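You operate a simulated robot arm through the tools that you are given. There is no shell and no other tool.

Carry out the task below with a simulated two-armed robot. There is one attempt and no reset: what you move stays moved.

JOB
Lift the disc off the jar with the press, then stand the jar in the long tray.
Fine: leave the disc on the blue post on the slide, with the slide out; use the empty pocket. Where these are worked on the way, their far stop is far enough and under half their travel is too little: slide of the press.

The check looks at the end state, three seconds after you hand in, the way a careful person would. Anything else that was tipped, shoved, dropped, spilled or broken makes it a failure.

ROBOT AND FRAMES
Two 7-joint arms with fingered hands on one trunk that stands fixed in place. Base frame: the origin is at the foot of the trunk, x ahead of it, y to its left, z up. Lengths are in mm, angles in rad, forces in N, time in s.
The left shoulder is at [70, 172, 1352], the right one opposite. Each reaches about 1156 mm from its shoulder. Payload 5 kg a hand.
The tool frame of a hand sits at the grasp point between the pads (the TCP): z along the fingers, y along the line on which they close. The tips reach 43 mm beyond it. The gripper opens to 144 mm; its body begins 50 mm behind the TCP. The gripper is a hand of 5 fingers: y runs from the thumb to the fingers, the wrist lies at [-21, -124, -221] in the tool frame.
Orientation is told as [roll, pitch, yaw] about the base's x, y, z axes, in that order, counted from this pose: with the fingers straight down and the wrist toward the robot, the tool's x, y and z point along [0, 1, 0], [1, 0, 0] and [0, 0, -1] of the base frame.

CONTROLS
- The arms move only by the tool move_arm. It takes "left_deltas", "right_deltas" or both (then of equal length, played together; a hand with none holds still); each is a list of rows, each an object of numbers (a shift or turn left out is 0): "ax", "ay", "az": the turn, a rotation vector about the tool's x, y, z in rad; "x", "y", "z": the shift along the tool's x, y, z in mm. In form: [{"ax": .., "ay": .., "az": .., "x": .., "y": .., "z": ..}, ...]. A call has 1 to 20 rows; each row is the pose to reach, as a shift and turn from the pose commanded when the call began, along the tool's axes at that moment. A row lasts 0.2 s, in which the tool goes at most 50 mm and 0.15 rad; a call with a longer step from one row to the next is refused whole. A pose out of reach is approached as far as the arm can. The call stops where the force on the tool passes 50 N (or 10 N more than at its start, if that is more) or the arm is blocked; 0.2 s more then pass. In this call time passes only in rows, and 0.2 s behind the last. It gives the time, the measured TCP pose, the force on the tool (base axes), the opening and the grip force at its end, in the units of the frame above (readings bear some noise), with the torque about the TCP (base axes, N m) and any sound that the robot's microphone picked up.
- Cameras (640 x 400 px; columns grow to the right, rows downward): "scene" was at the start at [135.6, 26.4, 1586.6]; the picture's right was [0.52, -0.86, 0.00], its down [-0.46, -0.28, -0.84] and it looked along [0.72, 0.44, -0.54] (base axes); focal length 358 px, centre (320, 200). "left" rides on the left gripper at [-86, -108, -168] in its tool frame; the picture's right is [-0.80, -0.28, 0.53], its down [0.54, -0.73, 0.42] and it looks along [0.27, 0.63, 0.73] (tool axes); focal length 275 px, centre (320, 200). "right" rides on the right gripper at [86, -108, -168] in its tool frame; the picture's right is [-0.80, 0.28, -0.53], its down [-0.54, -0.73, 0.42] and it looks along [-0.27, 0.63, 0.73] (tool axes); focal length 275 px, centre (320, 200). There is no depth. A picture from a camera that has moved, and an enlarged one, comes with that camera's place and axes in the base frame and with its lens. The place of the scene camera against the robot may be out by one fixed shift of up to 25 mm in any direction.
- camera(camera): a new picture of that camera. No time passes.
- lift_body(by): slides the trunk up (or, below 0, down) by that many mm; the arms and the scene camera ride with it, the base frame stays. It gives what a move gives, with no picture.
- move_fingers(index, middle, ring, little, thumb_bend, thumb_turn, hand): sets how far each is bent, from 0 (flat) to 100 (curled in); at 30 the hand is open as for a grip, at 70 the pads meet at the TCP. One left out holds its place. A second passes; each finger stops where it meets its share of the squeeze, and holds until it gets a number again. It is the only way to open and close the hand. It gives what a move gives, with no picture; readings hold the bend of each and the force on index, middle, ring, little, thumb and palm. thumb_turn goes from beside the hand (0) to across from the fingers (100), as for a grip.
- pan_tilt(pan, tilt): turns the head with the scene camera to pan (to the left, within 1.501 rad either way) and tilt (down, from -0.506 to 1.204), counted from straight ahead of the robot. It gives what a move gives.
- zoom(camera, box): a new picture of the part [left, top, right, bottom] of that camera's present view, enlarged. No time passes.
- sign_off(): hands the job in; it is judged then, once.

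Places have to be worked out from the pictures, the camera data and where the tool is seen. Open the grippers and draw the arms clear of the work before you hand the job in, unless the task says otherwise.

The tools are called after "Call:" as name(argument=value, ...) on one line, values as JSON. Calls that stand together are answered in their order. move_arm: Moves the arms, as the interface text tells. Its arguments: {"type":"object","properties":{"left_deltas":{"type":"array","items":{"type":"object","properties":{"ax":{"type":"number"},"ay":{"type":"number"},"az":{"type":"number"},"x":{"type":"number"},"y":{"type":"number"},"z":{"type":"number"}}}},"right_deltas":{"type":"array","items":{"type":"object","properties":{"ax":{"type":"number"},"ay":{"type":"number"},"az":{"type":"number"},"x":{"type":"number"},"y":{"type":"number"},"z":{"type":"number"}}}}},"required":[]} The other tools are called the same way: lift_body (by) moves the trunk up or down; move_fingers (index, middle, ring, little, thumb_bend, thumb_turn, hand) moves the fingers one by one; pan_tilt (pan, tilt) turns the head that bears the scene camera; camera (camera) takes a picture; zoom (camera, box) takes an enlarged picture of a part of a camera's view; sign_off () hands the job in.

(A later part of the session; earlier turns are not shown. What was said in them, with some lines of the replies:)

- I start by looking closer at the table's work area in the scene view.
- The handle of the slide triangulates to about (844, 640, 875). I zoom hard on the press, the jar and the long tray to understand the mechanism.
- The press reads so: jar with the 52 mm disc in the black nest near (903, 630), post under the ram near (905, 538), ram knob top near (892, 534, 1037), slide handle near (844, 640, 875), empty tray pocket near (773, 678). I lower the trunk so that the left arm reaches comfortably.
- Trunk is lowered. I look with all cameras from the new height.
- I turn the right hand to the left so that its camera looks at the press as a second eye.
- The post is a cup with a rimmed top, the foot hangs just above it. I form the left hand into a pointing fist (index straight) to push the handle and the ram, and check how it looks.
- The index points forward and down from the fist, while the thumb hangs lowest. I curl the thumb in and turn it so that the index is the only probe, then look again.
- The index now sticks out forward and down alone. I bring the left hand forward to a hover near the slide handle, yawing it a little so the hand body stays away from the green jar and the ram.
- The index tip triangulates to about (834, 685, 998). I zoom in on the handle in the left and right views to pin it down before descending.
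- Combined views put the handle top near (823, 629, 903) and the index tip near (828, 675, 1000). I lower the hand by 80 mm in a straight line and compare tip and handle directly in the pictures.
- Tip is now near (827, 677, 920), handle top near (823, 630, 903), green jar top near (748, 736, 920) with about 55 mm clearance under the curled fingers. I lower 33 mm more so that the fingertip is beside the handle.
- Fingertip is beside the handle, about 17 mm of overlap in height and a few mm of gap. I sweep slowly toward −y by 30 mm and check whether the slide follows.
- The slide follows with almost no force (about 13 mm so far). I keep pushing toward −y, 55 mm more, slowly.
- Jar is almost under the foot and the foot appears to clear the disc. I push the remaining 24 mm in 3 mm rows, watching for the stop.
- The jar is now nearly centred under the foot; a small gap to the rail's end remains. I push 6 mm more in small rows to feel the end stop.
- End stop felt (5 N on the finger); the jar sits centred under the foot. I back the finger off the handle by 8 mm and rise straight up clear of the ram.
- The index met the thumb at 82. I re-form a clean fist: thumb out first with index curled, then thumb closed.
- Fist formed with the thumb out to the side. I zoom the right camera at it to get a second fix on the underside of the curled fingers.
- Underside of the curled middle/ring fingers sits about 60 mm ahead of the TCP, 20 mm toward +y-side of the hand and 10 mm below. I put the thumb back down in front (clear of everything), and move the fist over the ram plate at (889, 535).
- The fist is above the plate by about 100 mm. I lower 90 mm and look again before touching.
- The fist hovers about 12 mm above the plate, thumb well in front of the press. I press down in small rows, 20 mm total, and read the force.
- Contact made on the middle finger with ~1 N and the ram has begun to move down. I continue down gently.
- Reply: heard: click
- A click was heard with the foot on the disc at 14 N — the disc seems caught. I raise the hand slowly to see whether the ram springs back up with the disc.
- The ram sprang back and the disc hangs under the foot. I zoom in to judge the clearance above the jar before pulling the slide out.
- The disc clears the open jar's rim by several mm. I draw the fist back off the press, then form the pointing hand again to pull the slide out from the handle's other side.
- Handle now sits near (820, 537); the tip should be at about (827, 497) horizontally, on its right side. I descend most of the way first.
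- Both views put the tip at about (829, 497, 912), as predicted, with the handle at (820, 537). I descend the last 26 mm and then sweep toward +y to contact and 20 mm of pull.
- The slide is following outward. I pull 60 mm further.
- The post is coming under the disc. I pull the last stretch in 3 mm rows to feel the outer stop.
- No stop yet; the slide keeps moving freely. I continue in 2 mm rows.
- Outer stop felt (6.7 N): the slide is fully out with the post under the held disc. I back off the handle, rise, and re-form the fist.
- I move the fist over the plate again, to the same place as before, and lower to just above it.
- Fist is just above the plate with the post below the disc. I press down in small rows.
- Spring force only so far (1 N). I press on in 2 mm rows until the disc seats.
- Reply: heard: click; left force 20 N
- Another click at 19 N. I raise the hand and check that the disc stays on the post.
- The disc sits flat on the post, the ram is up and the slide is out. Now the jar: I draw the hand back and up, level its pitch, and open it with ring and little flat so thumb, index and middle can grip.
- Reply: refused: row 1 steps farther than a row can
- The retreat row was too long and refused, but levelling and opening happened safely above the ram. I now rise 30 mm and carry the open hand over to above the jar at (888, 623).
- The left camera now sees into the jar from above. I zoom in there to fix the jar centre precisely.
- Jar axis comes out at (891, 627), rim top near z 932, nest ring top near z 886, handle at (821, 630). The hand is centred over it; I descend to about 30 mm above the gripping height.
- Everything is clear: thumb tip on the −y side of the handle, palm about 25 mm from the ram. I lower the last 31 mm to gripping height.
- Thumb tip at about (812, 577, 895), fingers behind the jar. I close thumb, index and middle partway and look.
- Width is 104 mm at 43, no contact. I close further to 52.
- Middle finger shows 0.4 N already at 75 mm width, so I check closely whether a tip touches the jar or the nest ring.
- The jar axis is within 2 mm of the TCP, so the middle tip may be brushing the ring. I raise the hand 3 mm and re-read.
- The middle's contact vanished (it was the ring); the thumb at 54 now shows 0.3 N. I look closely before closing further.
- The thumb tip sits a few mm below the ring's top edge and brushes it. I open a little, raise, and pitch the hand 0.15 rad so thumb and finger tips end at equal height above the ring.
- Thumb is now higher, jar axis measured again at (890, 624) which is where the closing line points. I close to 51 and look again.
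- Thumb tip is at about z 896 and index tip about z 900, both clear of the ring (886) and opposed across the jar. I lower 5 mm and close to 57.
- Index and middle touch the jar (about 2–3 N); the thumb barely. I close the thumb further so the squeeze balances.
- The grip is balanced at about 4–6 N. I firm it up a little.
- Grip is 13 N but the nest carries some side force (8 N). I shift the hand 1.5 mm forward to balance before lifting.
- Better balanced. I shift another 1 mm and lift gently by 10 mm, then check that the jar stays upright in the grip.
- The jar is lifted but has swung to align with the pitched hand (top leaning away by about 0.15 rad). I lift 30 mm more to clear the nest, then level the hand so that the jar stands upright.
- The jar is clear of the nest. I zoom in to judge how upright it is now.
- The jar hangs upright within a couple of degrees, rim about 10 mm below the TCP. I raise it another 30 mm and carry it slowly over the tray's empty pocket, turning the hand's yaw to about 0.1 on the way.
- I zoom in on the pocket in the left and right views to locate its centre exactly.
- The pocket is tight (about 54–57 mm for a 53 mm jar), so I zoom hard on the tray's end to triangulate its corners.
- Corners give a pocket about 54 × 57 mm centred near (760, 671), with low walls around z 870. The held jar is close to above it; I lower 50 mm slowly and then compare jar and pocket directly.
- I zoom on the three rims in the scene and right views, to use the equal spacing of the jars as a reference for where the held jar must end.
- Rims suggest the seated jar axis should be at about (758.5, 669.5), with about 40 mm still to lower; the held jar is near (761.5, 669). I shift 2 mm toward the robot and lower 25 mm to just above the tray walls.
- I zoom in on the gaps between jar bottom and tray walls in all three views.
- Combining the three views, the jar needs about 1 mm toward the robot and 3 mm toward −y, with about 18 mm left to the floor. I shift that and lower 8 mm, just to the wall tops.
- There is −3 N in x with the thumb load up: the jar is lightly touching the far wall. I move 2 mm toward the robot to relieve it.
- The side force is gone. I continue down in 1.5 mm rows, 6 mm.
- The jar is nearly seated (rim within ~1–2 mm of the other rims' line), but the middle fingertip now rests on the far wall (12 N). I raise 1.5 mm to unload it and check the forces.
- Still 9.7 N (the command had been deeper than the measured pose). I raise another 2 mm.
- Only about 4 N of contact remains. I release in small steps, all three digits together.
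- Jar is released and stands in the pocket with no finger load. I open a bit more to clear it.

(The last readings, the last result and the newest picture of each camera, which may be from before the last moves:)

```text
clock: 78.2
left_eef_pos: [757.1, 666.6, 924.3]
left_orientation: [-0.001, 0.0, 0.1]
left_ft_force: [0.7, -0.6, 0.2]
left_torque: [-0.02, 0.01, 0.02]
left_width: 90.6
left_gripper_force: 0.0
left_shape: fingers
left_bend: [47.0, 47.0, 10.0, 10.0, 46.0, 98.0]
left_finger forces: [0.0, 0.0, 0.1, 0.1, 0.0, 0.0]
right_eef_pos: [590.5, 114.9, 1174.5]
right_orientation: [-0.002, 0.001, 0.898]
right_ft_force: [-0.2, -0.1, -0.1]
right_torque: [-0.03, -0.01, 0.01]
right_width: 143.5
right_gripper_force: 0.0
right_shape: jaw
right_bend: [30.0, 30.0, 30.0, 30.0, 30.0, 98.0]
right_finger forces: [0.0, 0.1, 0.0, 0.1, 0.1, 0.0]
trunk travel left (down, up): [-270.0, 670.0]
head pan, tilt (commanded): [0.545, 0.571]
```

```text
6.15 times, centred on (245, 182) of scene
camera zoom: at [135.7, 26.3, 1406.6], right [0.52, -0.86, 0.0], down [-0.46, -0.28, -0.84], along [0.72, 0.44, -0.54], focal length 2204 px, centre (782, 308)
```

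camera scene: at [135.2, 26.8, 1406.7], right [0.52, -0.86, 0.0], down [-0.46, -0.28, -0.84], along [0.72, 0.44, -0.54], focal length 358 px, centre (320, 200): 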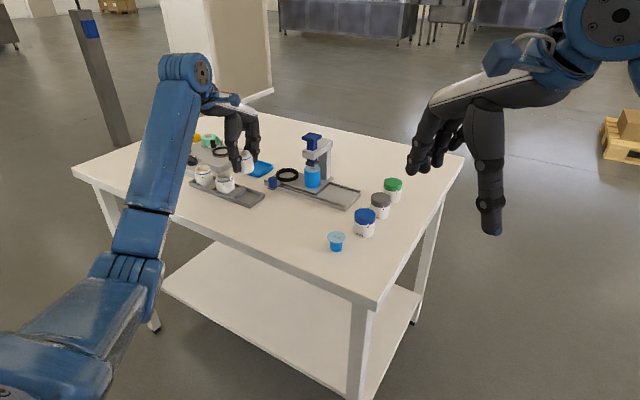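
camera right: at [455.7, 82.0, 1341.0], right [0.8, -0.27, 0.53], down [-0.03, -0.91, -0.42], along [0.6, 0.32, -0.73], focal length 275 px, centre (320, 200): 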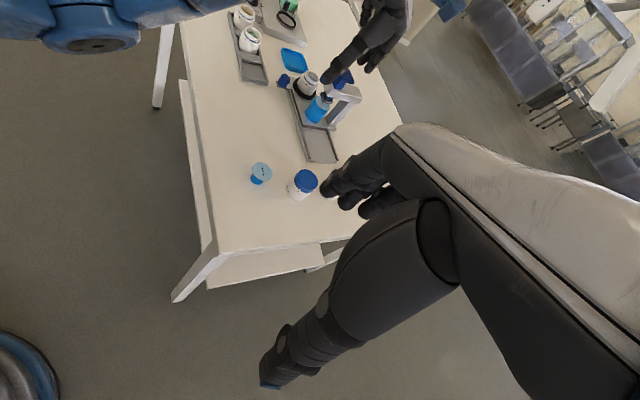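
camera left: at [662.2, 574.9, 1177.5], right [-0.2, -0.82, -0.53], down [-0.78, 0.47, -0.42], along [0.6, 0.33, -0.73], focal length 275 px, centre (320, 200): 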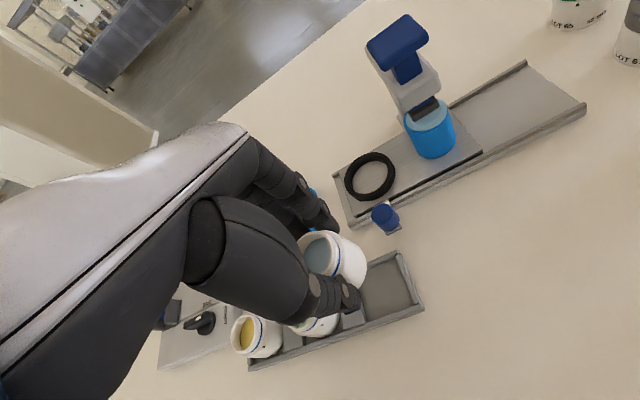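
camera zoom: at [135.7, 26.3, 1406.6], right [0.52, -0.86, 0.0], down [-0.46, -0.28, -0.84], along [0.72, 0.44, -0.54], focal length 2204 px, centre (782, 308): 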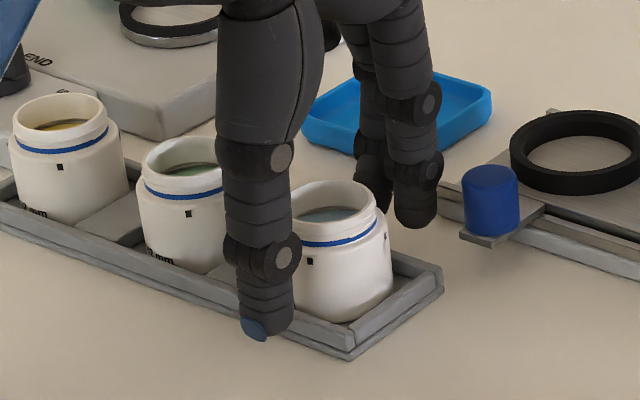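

The jar stands upright in the pocket and the hand is clear all round. I raise the hand straight up and look.

Call:
move_arm(left_deltas=[{"z": -8}, {"z": -20}, {"z": -45}, {"z": -85}, {"z": -130}, {"z": -170}])

Call:
zoom(camera="scene", box=[180, 130, 340, 230])

Call:
zoom(camera="right", box=[225, 0, 365, 130])

Call:
camera(camera="left")

```text
clock: 79.6
left_eef_pos: [755.8, 666.6, 1095.1]
left_orientation: [-0.001, 0.001, 0.099]
left_ft_force: [0.0, -0.1, 0.7]
left_torque: [0.06, -0.01, 0.02]
left_width: 90.8
left_gripper_force: 0.1
left_shape: fingers
left_bend: [47.0, 47.0, 10.0, 10.0, 46.0, 98.0]
left_finger forces: [0.0, 0.0, 0.0, 0.0, 0.0, 0.1]
right_eef_pos: [589.5, 113.9, 1174.9]
right_orientation: [0.0, 0.0, 0.903]
right_ft_force: [0.0, -0.7, 0.9]
right_torque: [0.0, -0.02, -0.01]
right_width: 144.0
right_gripper_force: 0.0
right_shape: jaw
right_bend: [30.0, 30.0, 30.0, 30.0, 30.0, 98.0]
right_finger forces: [0.0, 0.0, 0.0, 0.0, 0.1, 0.0]
trunk travel left (down, up): [-270.0, 670.0]
head pan, tilt (commanded): [0.545, 0.571]
```

```text
4.00 times, centred on (260, 180) of scene
camera zoom: at [135.0, 25.4, 1406.7], right [0.52, -0.86, 0.0], down [-0.46, -0.28, -0.84], along [0.72, 0.44, -0.54], focal length 1433 px, centre (560, 280)
```

zoom: 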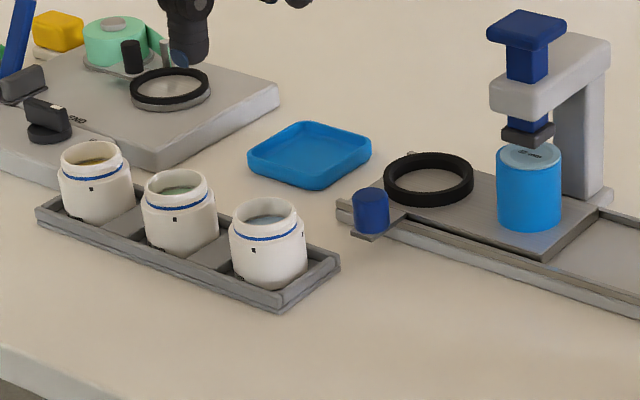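

```text
3.08 times, centred on (295, 65) of right
camera zoom: at [455.0, 81.3, 1341.2], right [0.8, -0.27, 0.53], down [-0.03, -0.91, -0.42], along [0.6, 0.33, -0.73], focal length 847 px, centre (397, 615)
```

zoom: 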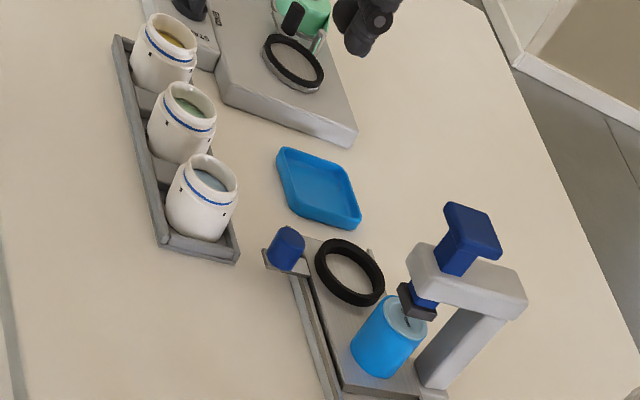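

```text
taken
camera left: at [657.2, 571.3, 1263.3], right [-0.2, -0.82, -0.53], down [-0.78, 0.47, -0.42], along [0.6, 0.33, -0.73], focal length 275 px, centre (320, 200)
```

left: 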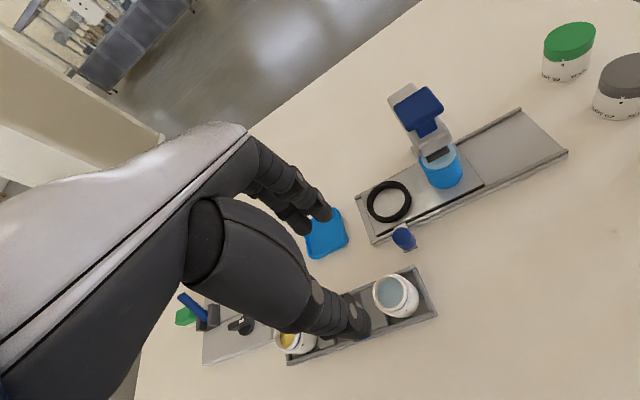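

All three jars stand in line. I check the details close up before drawing the arm away.

Call:
zoom(camera="scene", box=[190, 160, 270, 215])

Call:
zoom(camera="scene", box=[260, 130, 350, 205])

Call:
zoom(camera="left", box=[340, 240, 460, 350])

Call:
zoom(camera="right", box=[245, 20, 295, 85])

```text
7.27 times, centred on (230, 188) of scene
camera zoom: at [135.0, 25.4, 1406.7], right [0.52, -0.86, 0.0], down [-0.46, -0.28, -0.84], along [0.72, 0.44, -0.54], focal length 2605 px, centre (974, 291)
```

zoom: 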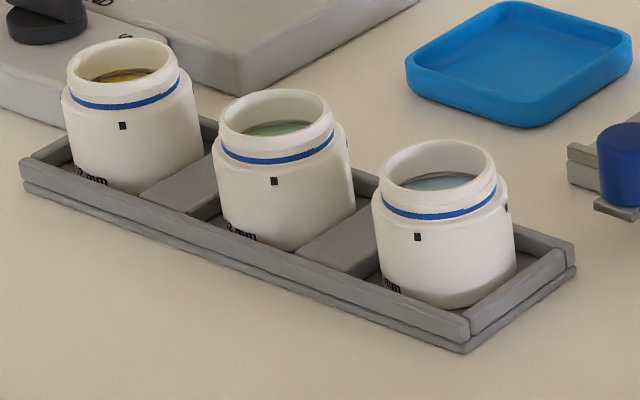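

```text
5.33 times, centred on (305, 168) of scene
camera zoom: at [135.0, 25.4, 1406.7], right [0.52, -0.86, 0.0], down [-0.46, -0.28, -0.84], along [0.72, 0.44, -0.54], focal length 1910 px, centre (400, 373)
```

zoom: 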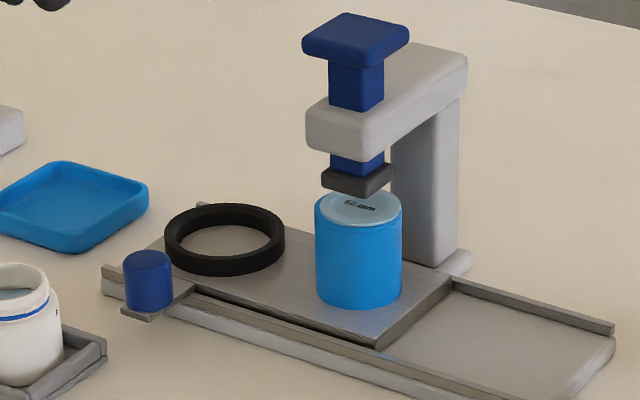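

```text
3.64 times, centred on (400, 295) of left
camera zoom: at [657.2, 571.3, 1263.3], right [-0.2, -0.82, -0.53], down [-0.78, 0.47, -0.42], along [0.6, 0.33, -0.73], focal length 1001 px, centre (29, -146)
```

zoom: 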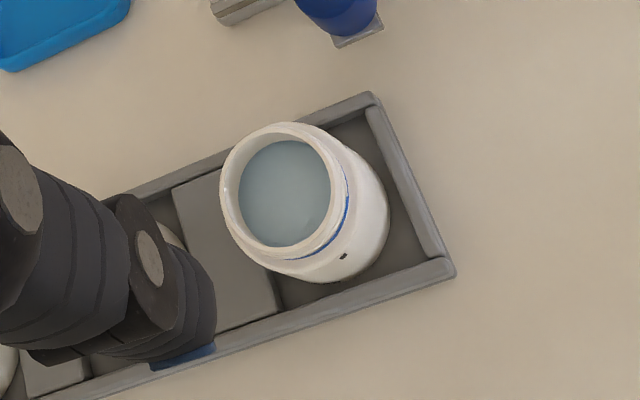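

```text
6.15 times, centred on (270, 52) of right
camera zoom: at [455.0, 81.3, 1341.2], right [0.8, -0.27, 0.53], down [-0.03, -0.91, -0.42], along [0.6, 0.33, -0.73], focal length 1694 px, centre (628, 1108)
```

zoom: 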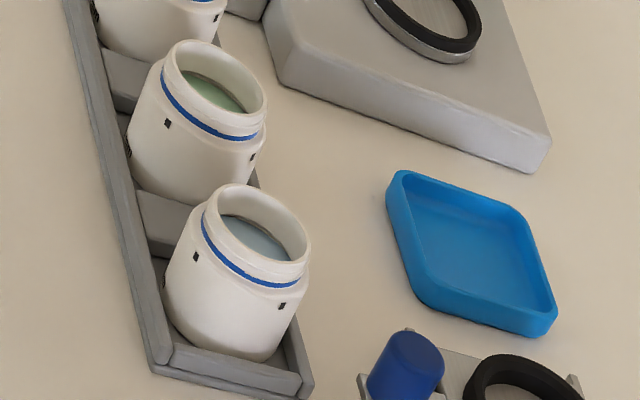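

The new jar is centred in its pocket, upright; disc lies on the post, ram up, slide out. I draw the left arm back over free space toward its start pose.

Call:
move_arm(left_deltas=[{"x": -2, "y": -43, "z": -7}, {"x": -4, "y": -86, "z": -14}, {"x": -6, "y": -129, "z": -21}, {"x": -8, "y": -172, "z": -28}, {"x": -10, "y": -215, "z": -35}, {"x": -12, "y": -258, "z": -42}, {"x": -14, "y": -301, "z": -49}, {"x": -16, "y": -340, "z": -55}])

Call:
move_fingers(hand="left", index=30, middle=30, ring=30, little=30, thumb_bend=30, thumb_turn=98)

Call:
camera(camera="scene")

Call:
zoom(camera="scene", box=[150, 120, 410, 260])

Call:
zoom(camera="scene", box=[195, 160, 275, 215])

```text
clock: 81.4
left_eef_pos: [419.8, 614.6, 1151.1]
left_orientation: [-0.001, -0.002, 0.098]
left_ft_force: [-0.1, -1.0, 1.3]
left_torque: [0.02, -0.07, -0.01]
left_width: 91.0
left_gripper_force: 0.0
left_shape: fingers
left_bend: [47.0, 47.0, 10.0, 10.0, 46.0, 98.0]
left_finger forces: [0.1, 0.0, 0.0, 0.0, 0.1, 0.1]
right_eef_pos: [589.8, 114.4, 1175.3]
right_orientation: [0.0, -0.002, 0.897]
right_ft_force: [0.5, -0.2, 0.3]
right_torque: [0.02, -0.04, -0.01]
right_width: 144.1
right_gripper_force: 0.1
right_shape: jaw
right_bend: [30.0, 30.0, 30.0, 30.0, 30.0, 98.0]
right_finger forces: [0.0, 0.1, 0.0, 0.1, 0.1, 0.0]
trunk travel left (down, up): [-270.0, 670.0]
head pan, tilt (commanded): [0.545, 0.571]
```

```text
clock: 82.4
left_eef_pos: [420.6, 616.4, 1151.5]
left_orientation: [0.001, -0.001, 0.099]
left_ft_force: [0.0, 0.5, 0.6]
left_torque: [-0.02, 0.02, -0.01]
left_width: 149.6
left_gripper_force: 0.1
left_shape: fingers
left_bend: [30.0, 30.0, 30.0, 30.0, 30.0, 96.0]
left_finger forces: [0.1, 0.1, 0.1, 0.0, 0.1, 0.0]
right_eef_pos: [588.9, 114.0, 1174.4]
right_orientation: [-0.001, 0.001, 0.899]
right_ft_force: [0.4, -0.5, -0.1]
right_torque: [-0.01, 0.0, -0.03]
right_width: 143.9
right_gripper_force: 0.0
right_shape: jaw
right_bend: [30.0, 30.0, 30.0, 30.0, 30.0, 98.0]
right_finger forces: [0.1, 0.1, 0.2, 0.0, 0.0, 0.1]
trunk travel left (down, up): [-270.0, 670.0]
head pan, tilt (commanded): [0.545, 0.571]
```

```text
taken
camera scene: at [135.4, 26.3, 1406.7], right [0.52, -0.86, 0.0], down [-0.46, -0.28, -0.84], along [0.72, 0.44, -0.54], focal length 358 px, centre (320, 200)
```

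scene: 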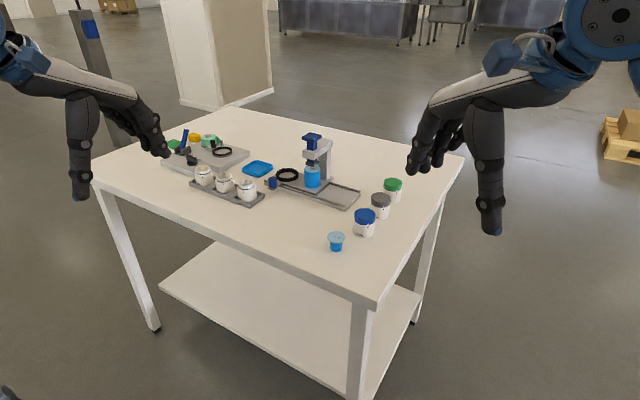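

```text
2.46 times, centred on (280, 190) of scene
camera zoom: at [135.4, 26.3, 1406.7], right [0.52, -0.86, 0.0], down [-0.46, -0.28, -0.84], along [0.72, 0.44, -0.54], focal length 882 px, centre (418, 225)
```

zoom: 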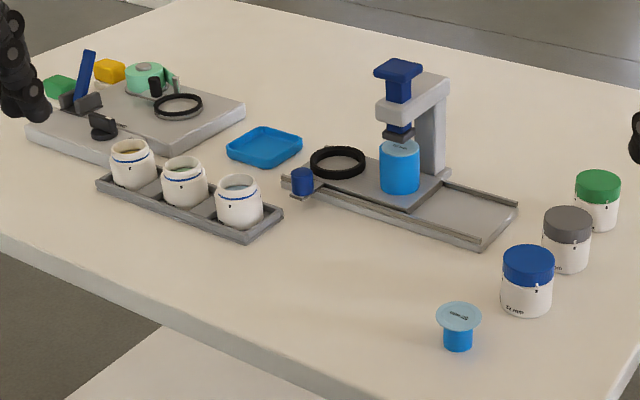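

```text
7.27 times, centred on (235, 188) of scene
camera zoom: at [135.4, 26.3, 1406.7], right [0.52, -0.86, 0.0], down [-0.46, -0.28, -0.84], along [0.72, 0.44, -0.54], focal length 2605 px, centre (938, 291)
```

zoom: 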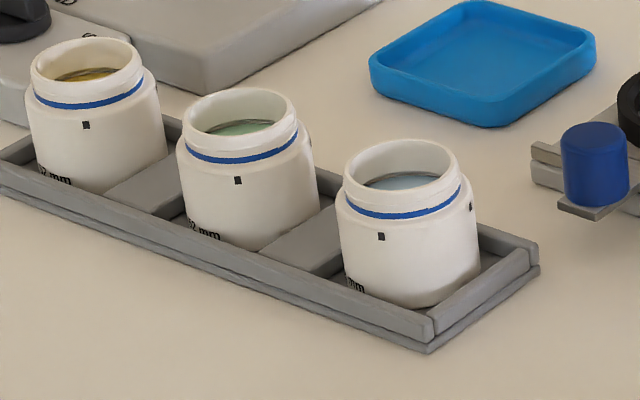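

Final state looks right: disc on the blue post, slide fully out, ram up, jar upright in the third pocket, other things untouched, hands open and clear. I hand the job in.

Call:
sign_off()

```text
The job is handed in.
```

I handed the job in with every part done, judging from the last pictures. The result of the check itself hasn't come back.

- **Disc:** the press lifted it off the jar and set it on the blue post. Each press gave a click, and the disc lies flat on the post.
- **Slide:** it is pulled fully out to its outer stop, and the press's ram is back up. I took "out" to mean the handle side, where the slide stood at the start.
- **Jar:** it stands upright and open in the tray's empty third pocket, centred and in line with the other two jars.
- **Everything else:** nothing was seen tipped, spilled or moved. While placing the jar, it brushed the tray's far wall and a fingertip rested on that wall at up to about 12 N. The tray did not visibly shift.
- **Hands:** both are open and clear of the table.
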